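You operate a simulated robot arm through the tools that you are given. There is no shell and no other tool. Be economical: measure what you need, move in short steps, check, and stop when the job is done.

The job below is to be done with a simulated robot arm. You get a single attempt, and the scene is never put back.

Task
Mark the foods under their red line BUY on the board and clear the rest.
Fine: check rice, pasta, lentils and the double dispenser's oats and cereal; leave the crackers slider.
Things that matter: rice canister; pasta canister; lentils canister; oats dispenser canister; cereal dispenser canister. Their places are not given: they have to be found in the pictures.

The check looks at the end state, three seconds after you hand in, the way a careful person would. Anything else that was tipped, shoved, dropped, spilled or broken makes it a failure.

Robot
A 6-joint arm with a two-finger parallel gripper, fixed in place. Base frame: the origin is at the foot of the arm, x ahead of it, y to its left, z up. Units: mm, rad, N and s.
With the tool pointing down near the work surface it reaches from about 360 to 820 mm from the base axis. Its first joint turns from -2.897 to 2.897 rad. Payload 3.91 kg.
The tool frame sits at the grasp point between the pads (the TCP): z along the fingers, y along the line on which they close. The tips reach 30 mm beyond it. Largest opening 110 mm; finger width 20, thickness 10; the body of the gripper, 48 by 112 mm, starts 55 mm behind the TCP.
Orientation is told as [roll, pitch, yaw] about the base's x, y, z axes, in that order, counted from this pose: with the fingers straight down and closing along the base's y, the tool's x points along the base's -x, its y along +y and its z along -z.

Tools
- The arm moves only by the tool drive_tool. Its arguments are lists of equal length, an entry for each row: "delta_pos": the shift along the tool's x, y, z in mm, a list of three; "rot": the turn, a rotation vector about the tool's x, y, z in rad, a list of three; "gripper": the opening in per cent of the stroke, from 0 (shut) to 100 (fully open). In form: {"delta_pos": [[x, y, z], ...], "rot": [[ax, ay, az], ...], "gripper": [gripper, ...]}. A call has 1 to 12 rows; each row shifts and turns the commanded pose from where the row before left it, along the tool's axes as they then stand. Rows are played at 5 a second. More than 50 mm and 0.15 rad between two rows, or a gripper value outside its range, and nothing of the call is played. A pose out of reach is approached as far as the arm can. The call stops where the force on the tool passes 40 N (or 10 N more than at its start, if that is more) or the arm is blocked; 0.2 s more then pass. The fingers move at their own pace (about 45 mm/s each) and stop on an object; they squeeze with about 38 N. The grip force told is the motor's: it shows also when the fingers shut on nothing. Time passes only in rows, and 0.2 s behind the last, so rows that do not move let the fingers close. The reply holds the time, the measured pose of the TCP, the force on the tool along the base axes, the opening and the grip force, in the units named above and with some noise.
- Cameras (640 x 400 px; columns grow to the right, rows downward): "scene" is fixed at [400.6, 499.1, 1775.5]; the picture's right is [-0.98, 0.19, 0.00], its down [0.07, 0.37, -0.93] and it looks along [-0.18, -0.91, -0.38] (base axes); focal length 332 px, centre (320, 200). "wrist" rides on the gripper at [-36, 0, -57] in the tool frame; the picture's right is [0.00, -1.00, 0.00], its down [0.97, 0.00, -0.24] and it looks along [0.24, 0.00, 0.97] (tool axes); focal length 218 px, centre (320, 200).
- capture(camera): a new picture of that camera. It takes no simulated time.
- raise_lower(by): slides the trunk up (or, below 0, down) by that many mm; the arm rides with it, the base frame stays. It gives what a move gives, with no picture.
- point_at(camera, pixels): for up to 12 pixels [column, row] of the newest picture of that camera ("zoom" is the newest enlarged one), the place [x, y, z] in the base frame of the surface seen there, good to about 2 mm. It takes no simulated time.
- enlarge(camera, box): a new picture of the part [left, top, right, bottom] of that camera's present view, enlarged. It takes no simulated time.
- hand_in(): hands the job in; it is judged then, once.

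Keep the steps short. Do not move on a guess: measure, check each grasp and each placing, and mend mistakes. In all there are 80 turns and 38 pictures (those below and enlarged ones count). Leave the gripper open and the arm clear of the work at the hand-in unless told otherwise, and finish with a single line.

The tools are called after "Call:" as name(argument=value, ...) on one line, values as JSON. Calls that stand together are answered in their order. drive_tool: Moves the arm, as the interface text tells. Its arguments: {"type":"object","properties":{"delta_pos":{"type":"array"},"rot":{"type":"array"},"gripper":{"type":"array"}},"required":["delta_pos","rot","gripper"]} The other tools are called the same way: raise_lower (by) slides the trunk up or down; capture (camera) takes a picture; point_at (camera, pixels) gives the place of the surface under pixels of a picture; enlarge (camera, box) takes an enlarged picture of a part of a camera's view; hand_in () hands the job in.

At the start:

```text
t: 0.0
eef_pos: [69.9, -343.9, 1487.6]
tcp_rot: [-0.002, 0.001, 0.0]
wrist_force: [1.4, 0.3, -0.3]
gripper_width: 109.9
finger_force: 0.1
trunk travel left (down, up): [-575.0, 35.0]
```

scene: 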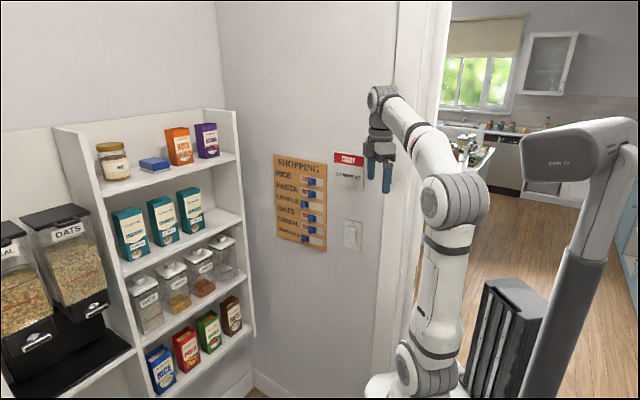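
wrist: 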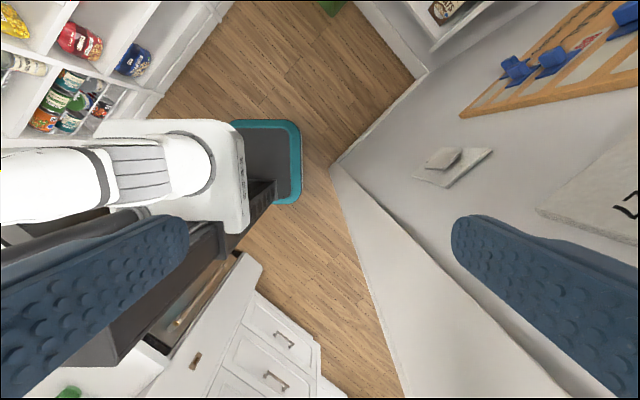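

I see a SHOPPING board at about (300,203), with one slider per row, and canisters on the shelf and in the dispenser. I'll enlarge the board, the canisters and the dispenser to read them.

Call:
enlarge(camera="scene", box=[264, 145, 376, 257])

Call:
enlarge(camera="scene", box=[120, 225, 250, 340])

Call:
enlarge(camera="scene", box=[0, 195, 140, 395])

```text
3.57 times, centred on (320, 201) of scene
```

zoom: 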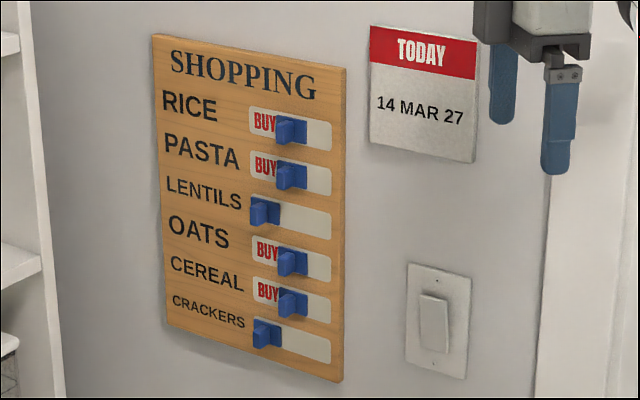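

```text
3.48 times, centred on (185, 282) of scene
```

zoom: 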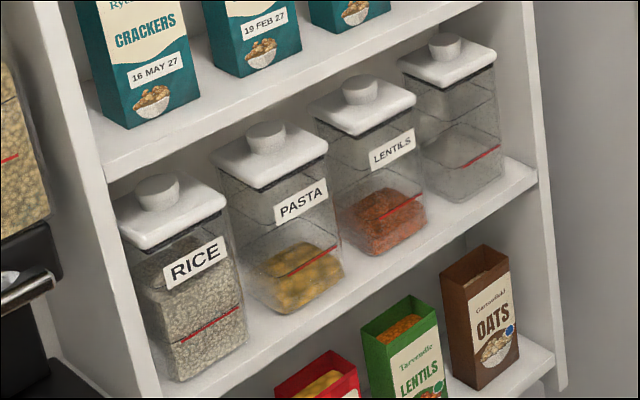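

```text
2.00 times, centred on (70, 295) of scene
```

zoom: 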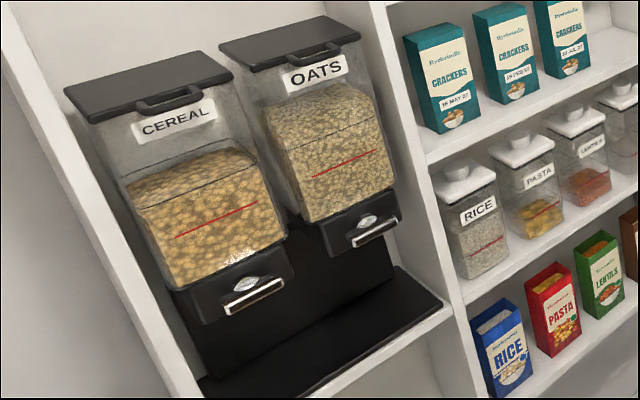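

Rice, oats and cereal look to be above their lines. Pasta and lentils are close, so I'll enlarge those two, and measure the sliders on the board.

Call:
enlarge(camera="scene", box=[160, 255, 220, 320])

Call:
enlarge(camera="scene", box=[272, 170, 330, 252])

```text
6.15 times, centred on (190, 288) of scene
```

zoom: 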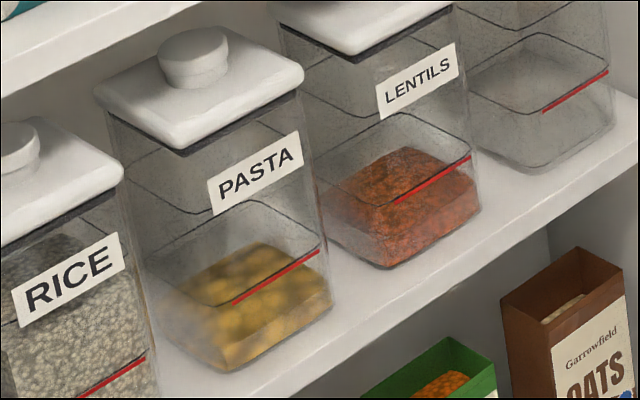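

```text
4.88 times, centred on (301, 211) of scene
```

zoom: 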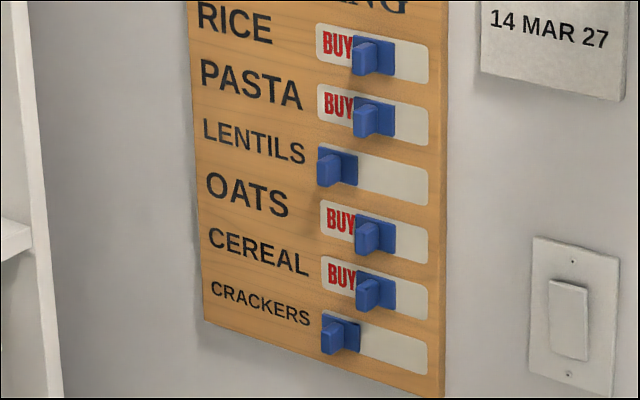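

Both pasta's and lentils' front fill edges lie below their red lines; rice is above. I'll check oats and cereal once more up close, and measure the sliders' places from the current zoom of the board.

Call:
point_at(camera="zoom", pixels=[[363, 62], [385, 58], [420, 65], [363, 122], [388, 118], [329, 172], [350, 168], [400, 178], [366, 240], [367, 297], [331, 340], [435, 250]])

Call:
enlarge(camera="scene", box=[0, 205, 110, 345])

```text
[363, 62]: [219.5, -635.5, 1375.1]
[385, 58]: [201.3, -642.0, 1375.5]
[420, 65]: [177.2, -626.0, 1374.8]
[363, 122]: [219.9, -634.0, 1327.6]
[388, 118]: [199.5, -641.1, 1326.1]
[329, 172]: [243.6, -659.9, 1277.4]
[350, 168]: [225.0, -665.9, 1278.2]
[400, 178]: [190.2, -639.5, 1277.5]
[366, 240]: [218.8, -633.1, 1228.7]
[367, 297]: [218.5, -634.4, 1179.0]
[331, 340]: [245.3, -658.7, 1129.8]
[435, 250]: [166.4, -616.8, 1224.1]
```

```text
2.86 times, centred on (55, 275) of scene
```

zoom: 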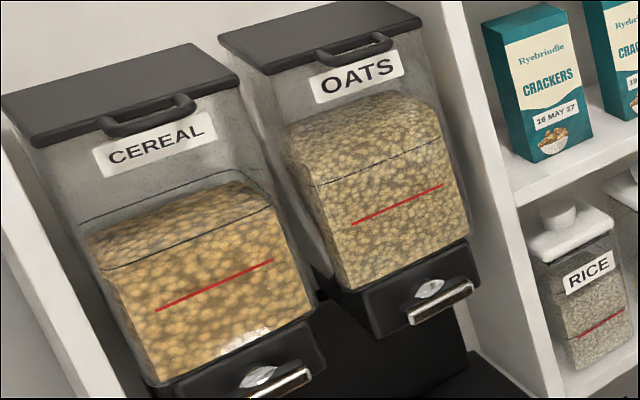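

Oats and cereal are above their lines. So pasta and lentils need BUY. The lentils slider goes right. The rice, oats and cereal sliders go left, and pasta and crackers stay. The board sits on a wall turned 45°. Next I'll enlarge a knob to size it, and measure the shelf edge for clearance.

Call:
enlarge(camera="scene", box=[294, 172, 332, 212])

Call:
point_at(camera="scene", pixels=[[230, 115], [243, 215], [252, 330], [276, 158], [326, 165], [335, 170], [360, 158], [352, 235], [262, 200], [390, 60]])

```text
10.00 times, centred on (313, 192) of scene
```

zoom: 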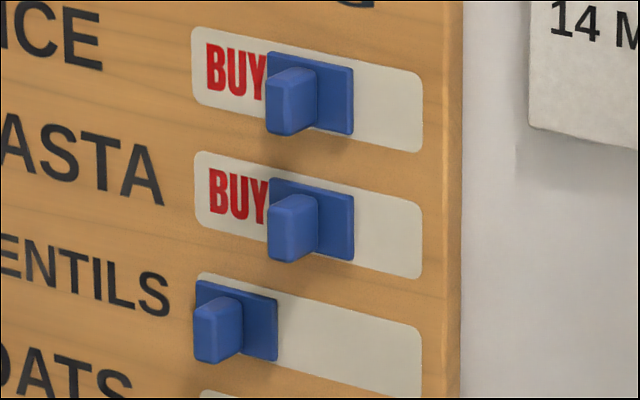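

```text
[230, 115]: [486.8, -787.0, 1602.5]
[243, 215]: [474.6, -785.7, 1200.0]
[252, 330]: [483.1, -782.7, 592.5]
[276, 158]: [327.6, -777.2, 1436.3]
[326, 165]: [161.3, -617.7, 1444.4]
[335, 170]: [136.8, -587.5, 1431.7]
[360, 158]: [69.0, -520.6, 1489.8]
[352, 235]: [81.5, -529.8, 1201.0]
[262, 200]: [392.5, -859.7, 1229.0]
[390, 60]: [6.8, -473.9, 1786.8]
```

Measure the knob and plate edges in this zoom.

Call:
point_at(camera="zoom", pixels=[[272, 100], [290, 100], [298, 105], [312, 105], [322, 100], [350, 100], [198, 335], [214, 335], [222, 330], [246, 325], [272, 330], [418, 350]])

Call:
point_at(camera="zoom", pixels=[[280, 76], [280, 128], [335, 62], [335, 130], [205, 302], [205, 358], [418, 90], [200, 60], [290, 198], [290, 258], [205, 280], [418, 325]])

```text
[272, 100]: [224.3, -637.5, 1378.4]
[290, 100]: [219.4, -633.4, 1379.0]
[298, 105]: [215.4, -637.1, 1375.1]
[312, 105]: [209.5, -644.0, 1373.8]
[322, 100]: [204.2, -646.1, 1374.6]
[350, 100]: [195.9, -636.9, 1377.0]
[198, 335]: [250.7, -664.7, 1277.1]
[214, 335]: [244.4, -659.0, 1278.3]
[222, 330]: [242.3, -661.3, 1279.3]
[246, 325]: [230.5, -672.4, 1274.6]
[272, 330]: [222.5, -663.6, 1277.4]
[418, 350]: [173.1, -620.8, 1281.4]
```

```text
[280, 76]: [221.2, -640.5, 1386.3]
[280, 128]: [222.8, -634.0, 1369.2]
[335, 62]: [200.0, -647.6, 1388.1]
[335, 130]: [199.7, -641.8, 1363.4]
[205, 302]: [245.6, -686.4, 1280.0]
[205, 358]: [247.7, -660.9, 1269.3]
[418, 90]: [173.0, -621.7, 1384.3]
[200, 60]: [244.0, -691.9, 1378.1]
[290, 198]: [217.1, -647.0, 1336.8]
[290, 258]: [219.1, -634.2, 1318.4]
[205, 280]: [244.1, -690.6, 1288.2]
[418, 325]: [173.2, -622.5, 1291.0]
```

Knob measurements, along the wall from left to right (s) and out from the wall (n):
- The knobs are about 10 mm wide and stick out to n≈-292, with the plate at n≈-312.
- The BUY position is s≈-607 and the clear position is s≈-643.
- The rows are at z = 1377, 1328, 1277, 1228, 1179 and 1130.

First I'll move out in front of the board with the gripper shut, staying clear of the wall.

Call:
drive_tool(delta_pos=[[-37.8, -27.5, 0], [-37.8, -27.5, 0], [-37.8, -27.5, 0], [-37.8, -27.5, 0], [-37.8, -27.5, 0], [-37.8, -27.5, 0], [0, 0, 0]], rot=[[0, 0, 0], [0, 0, 0], [0, 0, 0], [0, 0, 0], [0, 0, 0], [0, 0, 0], [0, 0, 0]], gripper=[0, 0, 0, 0, 0, 0, 0])

```text
t: 1.6
eef_pos: [289.2, -496.1, 1468.3]
tcp_rot: [-0.003, -0.002, -0.001]
wrist_force: [-0.3, 0.2, 0.4]
gripper_width: 0.1
finger_force: 32.1
out of reach, approached as far as the arm can: row 5, 6
trunk travel left (down, up): [-575.0, 35.0]
```

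The arm ran near the edge of its reach at this height. I'll lower a little while yawing 45°.

Call:
drive_tool(delta_pos=[[0, 0, 15], [0, 0, 15], [0, 0, 15], [0, 0, 15], [0, 0, 0], [0, 0, 0], [0, 0, 0]], rot=[[0, 0, -0.1309], [0, 0, -0.1309], [0, 0, -0.1309], [0, 0, -0.1309], [0, 0, -0.1309], [0, 0, -0.1309], [0, 0, 0]], gripper=[0, 0, 0, 0, 0, 0, 0])

```text
t: 3.2
eef_pos: [289.8, -498.0, 1406.4]
tcp_rot: [0.0, -0.001, 0.786]
wrist_force: [0.2, -1.0, 0.2]
gripper_width: 0.1
finger_force: 38.3
trunk travel left (down, up): [-575.0, 35.0]
```

Yaw is 45°. Next I'll pitch the tool up towards the wall about its y axis, holding the TCP in place.

Call:
drive_tool(delta_pos=[[0, 0, 0], [0, 0, 0], [0, 0, 0], [0, 0, 0], [0, 0, 0], [0, 0, 0], [0, 0, 0], [0, 0, 0], [0, 0, 0], [0, 0, 0], [0, 0, 0], [0, 0, 0]], rot=[[0, 0.1309, 0], [0, 0.1309, 0], [0, 0.1309, 0], [0, 0.1309, 0], [0, 0.1309, 0], [0, 0.1309, 0], [0, 0.1309, 0], [0, 0.1309, 0], [0, 0.1309, 0], [0, 0.1309, 0], [0, 0.1309, 0], [0, 0.1309, 0]], gripper=[0, 0, 0, 0, 0, 0, 0, 0, 0, 0, 0, 0])

Call:
capture(camera="scene")

Call:
capture(camera="wrist")

```text
t: 5.8
eef_pos: [291.3, -496.5, 1406.6]
tcp_rot: [-3.043, 1.568, -2.259]
wrist_force: [-0.5, 1.0, 0.3]
gripper_width: 0.2
finger_force: 37.6
trunk travel left (down, up): [-575.0, 35.0]
```

```text
28 pictures are left
```

scene: 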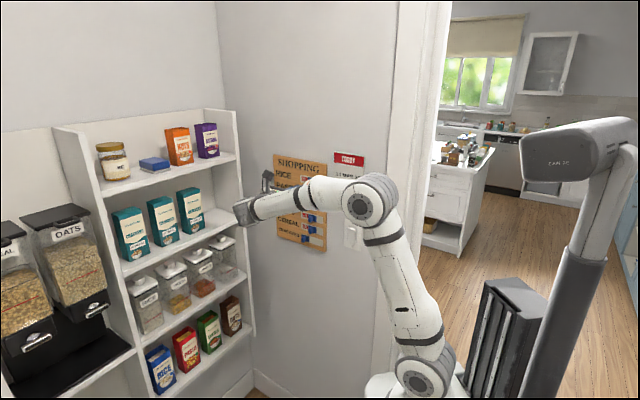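

```text
27 pictures are left
```

wrist: 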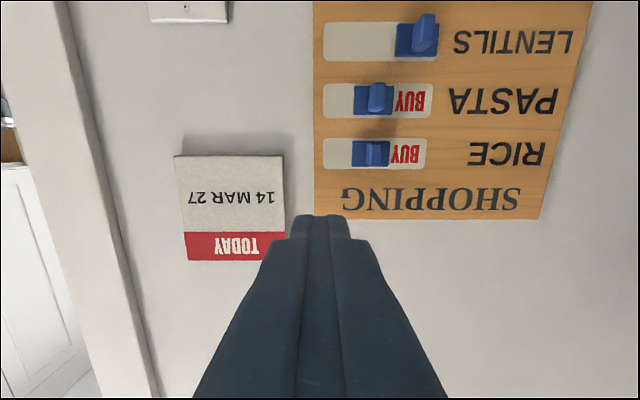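

The tool is horizontal and facing the board. Tool x is up, tool y is to the right along the board, and tool z is into the wall. The TCP is at s≈-557, n≈-145, z 1407. I'll go to the right of the rice knob (s≈-580, z 1377) and stop 50 mm short of the wall.

Call:
drive_tool(delta_pos=[[-15, -11.5, 0], [-14.6, -11.5, 0], [0, 0, 32], [0, 0, 32], [0, 0, 31], [0, 0, 0]], rot=[[0, 0, 0], [0, 0, 0], [0, 0, 0], [0, 0, 0], [0, 0, 0], [0, 0, 0]], gripper=[0, 0, 0, 0, 0, 0])

Call:
capture(camera="wrist")

```text
t: 7.2
eef_pos: [240.6, -577.1, 1374.9]
tcp_rot: [2.153, 1.573, 2.937]
wrist_force: [0.2, -0.4, 0.0]
gripper_width: 0.1
finger_force: 37.8
trunk travel left (down, up): [-575.0, 35.0]
```

```text
26 pictures are left
```

wrist: 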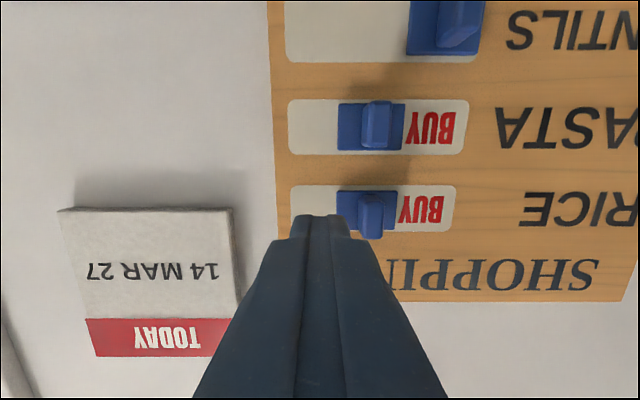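

The fingertips are right of the rice knob, which is at (371,215) in the picture. I'll go in 33 mm, leaving the tips about 10 mm off the plate, and push left in small steps.

Call:
drive_tool(delta_pos=[[0, 0, 11], [0, 0, 11], [0, 0, 11], [0, 0, 0], [0, -8, 0], [0, -8, 0], [0, -8, 0], [0, -8, 0], [0, -8, 0], [0, -6, 0], [0, 0, 0]], rot=[[0, 0, 0], [0, 0, 0], [0, 0, 0], [0, 0, 0], [0, 0, 0], [0, 0, 0], [0, 0, 0], [0, 0, 0], [0, 0, 0], [0, 0, 0], [0, 0, 0]], gripper=[0, 0, 0, 0, 0, 0, 0, 0, 0, 0, 0])

Call:
capture(camera="wrist")

```text
t: 9.6
eef_pos: [250.9, -637.0, 1376.5]
tcp_rot: [2.236, 1.571, 3.021]
wrist_force: [0.7, 0.4, 0.6]
gripper_width: 0.0
finger_force: 38.2
trunk travel left (down, up): [-575.0, 35.0]
```

```text
25 pictures are left
```

wrist: 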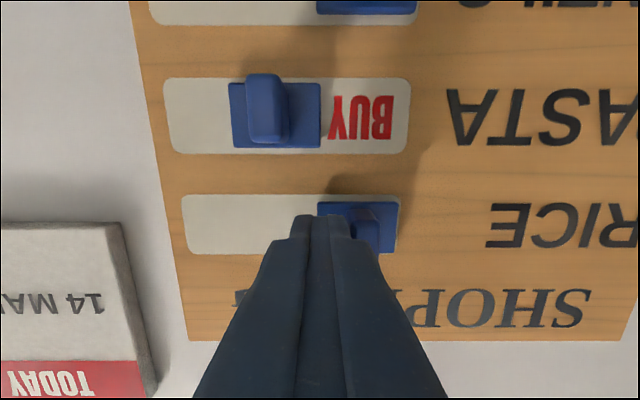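

The rice slider is at the left and covers BUY. I'll back off, retract, and move down to the right of the oats knob (z 1228).

Call:
drive_tool(delta_pos=[[0, 5, 0], [0, 0, -18], [0, 0, -18], [-37, 11.2, 0], [-37, 11.2, 0], [-37, 11.2, 0], [-37.5, 11.2, 0], [0, 0, 0]], rot=[[0, 0, 0], [0, 0, 0], [0, 0, 0], [0, 0, 0], [0, 0, 0], [0, 0, 0], [0, 0, 0], [0, 0, 0]], gripper=[0, 0, 0, 0, 0, 0, 0, 0])

Call:
capture(camera="wrist")

Call:
enlarge(camera="scene", box=[272, 150, 330, 252])

```text
t: 11.4
eef_pos: [240.7, -575.5, 1228.4]
tcp_rot: [-2.431, 1.571, -1.647]
wrist_force: [-0.2, 1.7, -0.1]
gripper_width: 0.0
finger_force: 38.1
trunk travel left (down, up): [-575.0, 35.0]
```

```text
24 pictures are left
```

wrist: 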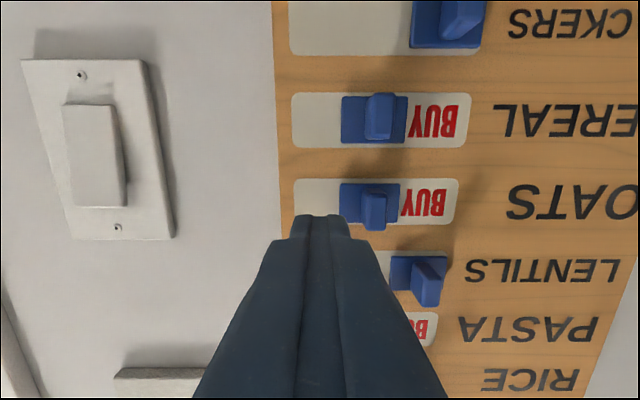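

```text
3.92 times, centred on (301, 201) of scene
```

zoom: 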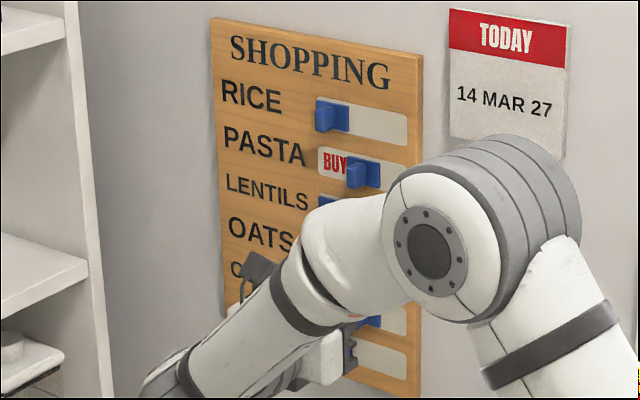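

Rice is now fully left. The gripper is lined up right of the oats knob at (374,205). Same stroke for oats.

Call:
drive_tool(delta_pos=[[0, 0, 12], [0, 0, 12], [0, 0, 11], [0, 0, 0], [0, -8.5, 0], [0, -8.5, 0], [0, -8.5, 0], [0, -8.5, 0], [0, -8.5, 0], [0, -8.5, 0], [0, 0, 0]], rot=[[0, 0, 0], [0, 0, 0], [0, 0, 0], [0, 0, 0], [0, 0, 0], [0, 0, 0], [0, 0, 0], [0, 0, 0], [0, 0, 0], [0, 0, 0], [0, 0, 0]], gripper=[0, 0, 0, 0, 0, 0, 0, 0, 0, 0, 0])

Call:
capture(camera="wrist")

```text
t: 13.8
eef_pos: [251.0, -635.2, 1227.6]
tcp_rot: [1.876, 1.571, 2.662]
wrist_force: [-0.8, -0.4, 0.1]
gripper_width: 0.0
finger_force: 37.6
trunk travel left (down, up): [-575.0, 35.0]
```

```text
22 pictures are left
```

wrist: 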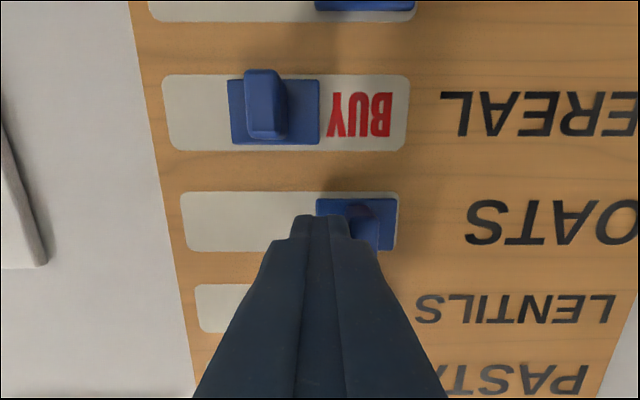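

Oats is at the left end. Next I'll retract and move to the right of the cereal knob (z 1179).

Call:
drive_tool(delta_pos=[[0, 5, 0], [0, 0, -18], [0, 0, -18], [-24.5, 22.5, 0], [-24, 22.5, 0], [0, 0, 0]], rot=[[0, 0, 0], [0, 0, 0], [0, 0, 0], [0, 0, 0], [0, 0, 0], [0, 0, 0]], gripper=[0, 0, 0, 0, 0, 0])

Call:
capture(camera="wrist")

```text
t: 15.2
eef_pos: [240.7, -573.7, 1179.4]
tcp_rot: [-2.784, 1.571, -2.0]
wrist_force: [0.0, 0.5, 0.2]
gripper_width: 0.0
finger_force: 37.5
trunk travel left (down, up): [-575.0, 35.0]
```

```text
21 pictures are left
```

wrist: 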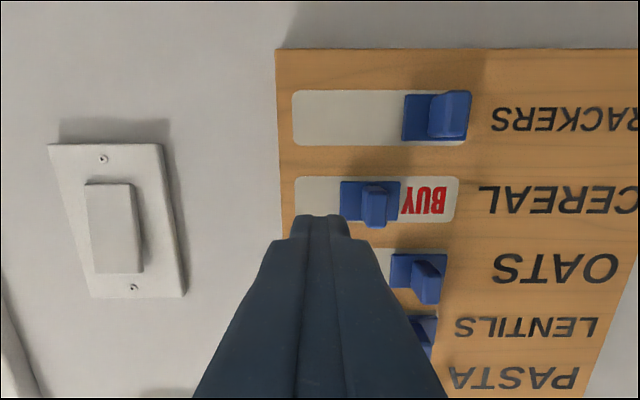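

I'm lined up right of the cereal knob. Same stroke.

Call:
drive_tool(delta_pos=[[0, 0, 12], [0, 0, 12], [0, 0, 12], [0, 0, 0], [0, -8.6, 0], [0, -8.6, 0], [0, -8.6, 0], [0, -8.6, 0], [0, -8.6, 0], [0, -8.6, 0], [0, 0, 0]], rot=[[0, 0, 0], [0, 0, 0], [0, 0, 0], [0, 0, 0], [0, 0, 0], [0, 0, 0], [0, 0, 0], [0, 0, 0], [0, 0, 0], [0, 0, 0], [0, 0, 0]], gripper=[0, 0, 0, 0, 0, 0, 0, 0, 0, 0, 0])

Call:
capture(camera="wrist")

```text
t: 17.6
eef_pos: [252.8, -636.2, 1179.2]
tcp_rot: [2.889, 1.57, -2.605]
wrist_force: [0.3, 0.3, -0.2]
gripper_width: 0.0
finger_force: 37.5
trunk travel left (down, up): [-575.0, 35.0]
```

```text
20 pictures are left
```

wrist: 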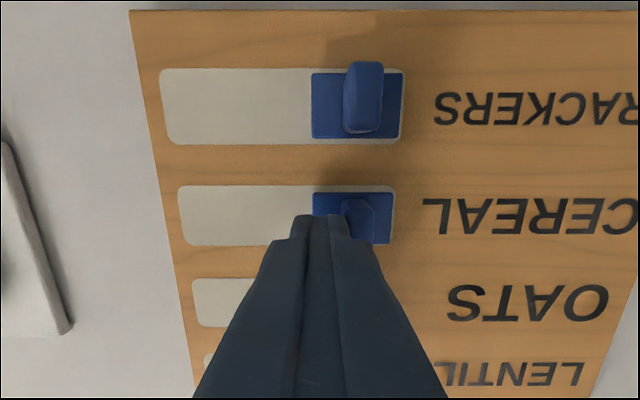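

Cereal is at the left end. Next I'll retract and go up to the left side of the lentils knob (s≈-671, z 1277.5).

Call:
drive_tool(delta_pos=[[0, 5, 0], [0, 0, -18], [0, 0, -18], [33, -15.8, 0], [33, -15.8, 0], [32.5, -15.8, 0], [0, 0, 0]], rot=[[0, 0, 0], [0, 0, 0], [0, 0, 0], [0, 0, 0], [0, 0, 0], [0, 0, 0], [0, 0, 0]], gripper=[0, 0, 0, 0, 0, 0, 0])

Call:
capture(camera="wrist")

```text
t: 19.2
eef_pos: [307.4, -641.3, 1278.3]
tcp_rot: [1.772, 1.57, 2.559]
wrist_force: [1.0, 0.7, 0.1]
gripper_width: 0.0
finger_force: 37.6
trunk travel left (down, up): [-575.0, 35.0]
```

```text
19 pictures are left
```

wrist: 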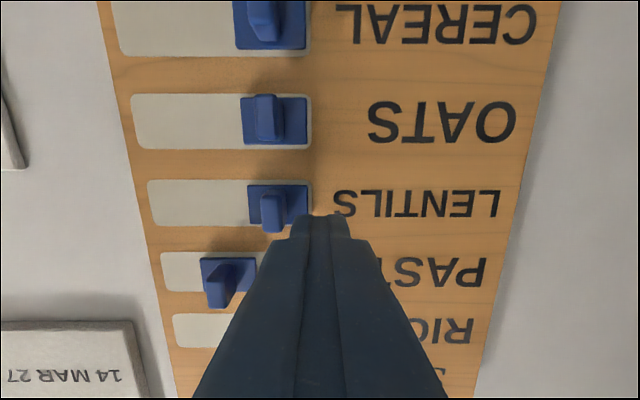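

I'm left of the lentils knob, which is at (272,210). I'll go in 36 mm and push right about 49 mm.

Call:
drive_tool(delta_pos=[[0, 0, 12], [0, 0, 12], [0, 0, 12], [0, 0, 0], [0, 8.2, 0], [0, 8.2, 0], [0, 8.2, 0], [0, 8.2, 0], [0, 8.2, 0], [0, 8, 0], [0, 0, 0]], rot=[[0, 0, 0], [0, 0, 0], [0, 0, 0], [0, 0, 0], [0, 0, 0], [0, 0, 0], [0, 0, 0], [0, 0, 0], [0, 0, 0], [0, 0, 0], [0, 0, 0]], gripper=[0, 0, 0, 0, 0, 0, 0, 0, 0, 0, 0])

Call:
capture(camera="wrist")

```text
t: 21.6
eef_pos: [247.5, -632.8, 1278.5]
tcp_rot: [2.236, 1.572, 3.022]
wrist_force: [1.8, -3.3, 1.0]
gripper_width: 0.1
finger_force: 37.8
trunk travel left (down, up): [-575.0, 35.0]
```

```text
18 pictures are left
```

wrist: 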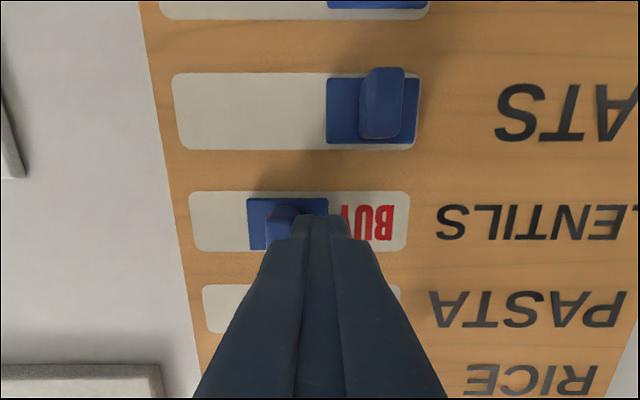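

BUY is showing on lentils. I'll press 3 mm further to reach the end of travel and see whether there is a stop.

Call:
drive_tool(delta_pos=[[0, 1.5, 0], [0, 1.5, 0], [0, 0, 0]], rot=[[0, 0, 0], [0, 0, 0], [0, 0, 0]], gripper=[0, 0, 0])

```text
t: 22.4
eef_pos: [246.5, -632.0, 1277.0]
tcp_rot: [2.012, 1.569, 2.8]
wrist_force: [9.3, -15.0, 5.9]
gripper_width: 0.4
finger_force: 38.1
trunk travel left (down, up): [-575.0, 35.0]
```

The force rose, so the slider is at its end stop. I'll back off, retract, open the gripper, and move right and up so the board can be seen.

Call:
drive_tool(delta_pos=[[0, -7, 0], [0, 0, -18], [0, 0, -18], [0, 0, -40], [0, 0, -40], [0, 0, -20], [20, 40, 0], [20, 40, 0], [20, 40, 0], [20, 40, 0], [20, 40, 0], [0, 0, 0]], rot=[[0, 0, 0], [0, 0, 0], [0, 0, 0], [0, 0, 0], [0, 0, 0], [0, 0, 0], [0, 0, 0], [0, 0, 0], [0, 0, 0], [0, 0, 0], [0, 0, 0], [0, 0, 0]], gripper=[0, 0, 0, 0, 0, 50, 100, 100, 100, 100, 100, 100])

Call:
capture(camera="scene")

Call:
enlarge(camera="scene", box=[264, 145, 376, 257])

```text
t: 25.0
eef_pos: [204.9, -399.9, 1377.9]
tcp_rot: [1.823, 1.568, 2.61]
wrist_force: [1.0, -0.7, 0.4]
gripper_width: 109.7
finger_force: 0.0
trunk travel left (down, up): [-575.0, 35.0]
```

```text
17 pictures are left
```

scene: 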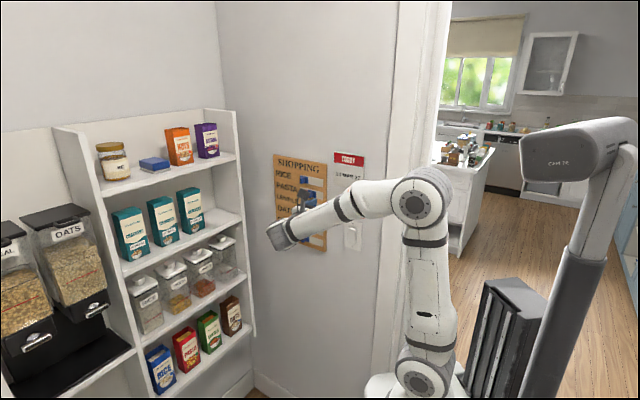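

```text
3.57 times, centred on (320, 201) of scene
```

zoom: 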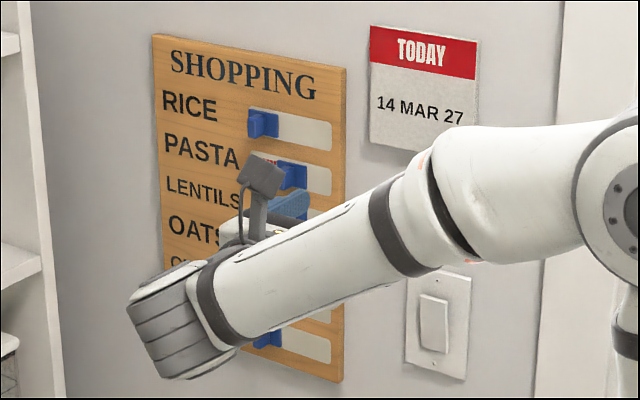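

The arm still hides part of the board. I'll raise the arm.

Call:
drive_tool(delta_pos=[[40, 20, 0], [40, 20, 0], [40, 20, 0], [40, 20, 0], [40, 20, 0], [0, 0, 0]], rot=[[0, 0, 0], [0, 0, 0], [0, 0, 0], [0, 0, 0], [0, 0, 0], [0, 0, 0]], gripper=[100, 100, 100, 100, 100, 100])

Call:
enlarge(camera="scene", box=[264, 145, 376, 257])

```text
t: 26.4
eef_pos: [133.1, -326.7, 1578.5]
tcp_rot: [2.191, 1.57, 2.975]
wrist_force: [-0.4, -0.6, -0.6]
gripper_width: 110.0
finger_force: 0.1
trunk travel left (down, up): [-575.0, 35.0]
```

```text
3.57 times, centred on (320, 201) of scene
```

zoom: 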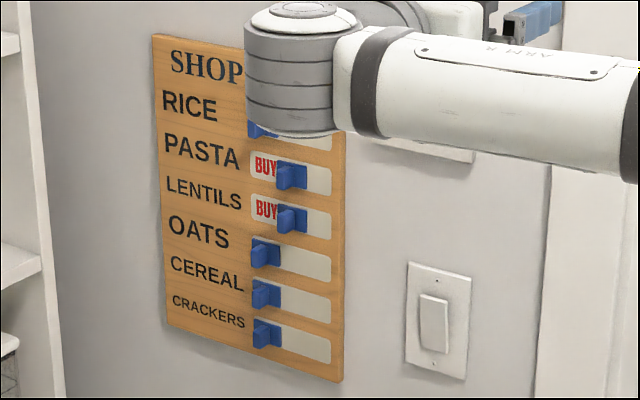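

All the sliders stand as intended; rice was seen at left in the earlier view. Pasta and lentils decide the result, so I'll look at their levels once more, closer up.

Call:
enlarge(camera="scene", box=[160, 278, 194, 318])

Call:
enlarge(camera="scene", box=[186, 262, 220, 302])

```text
10.00 times, centred on (177, 298) of scene
```

zoom: 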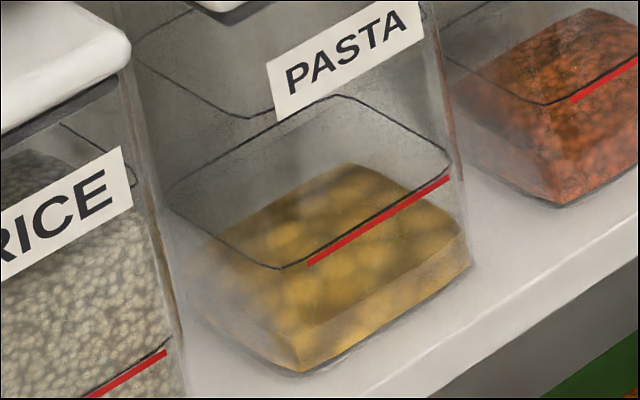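

```text
10.00 times, centred on (203, 282) of scene
```

zoom: 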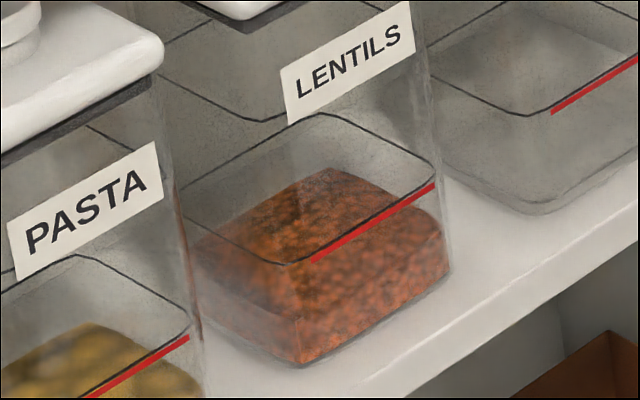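

Both levels are clearly below the red line rings. The gripper is open and the arm is clear, so I'll hand in.

Call:
hand_in()

```text
The job is handed in.
```

Pasta and lentils are marked BUY; rice, oats and cereal are cleared, and the crackers slider was left alone.
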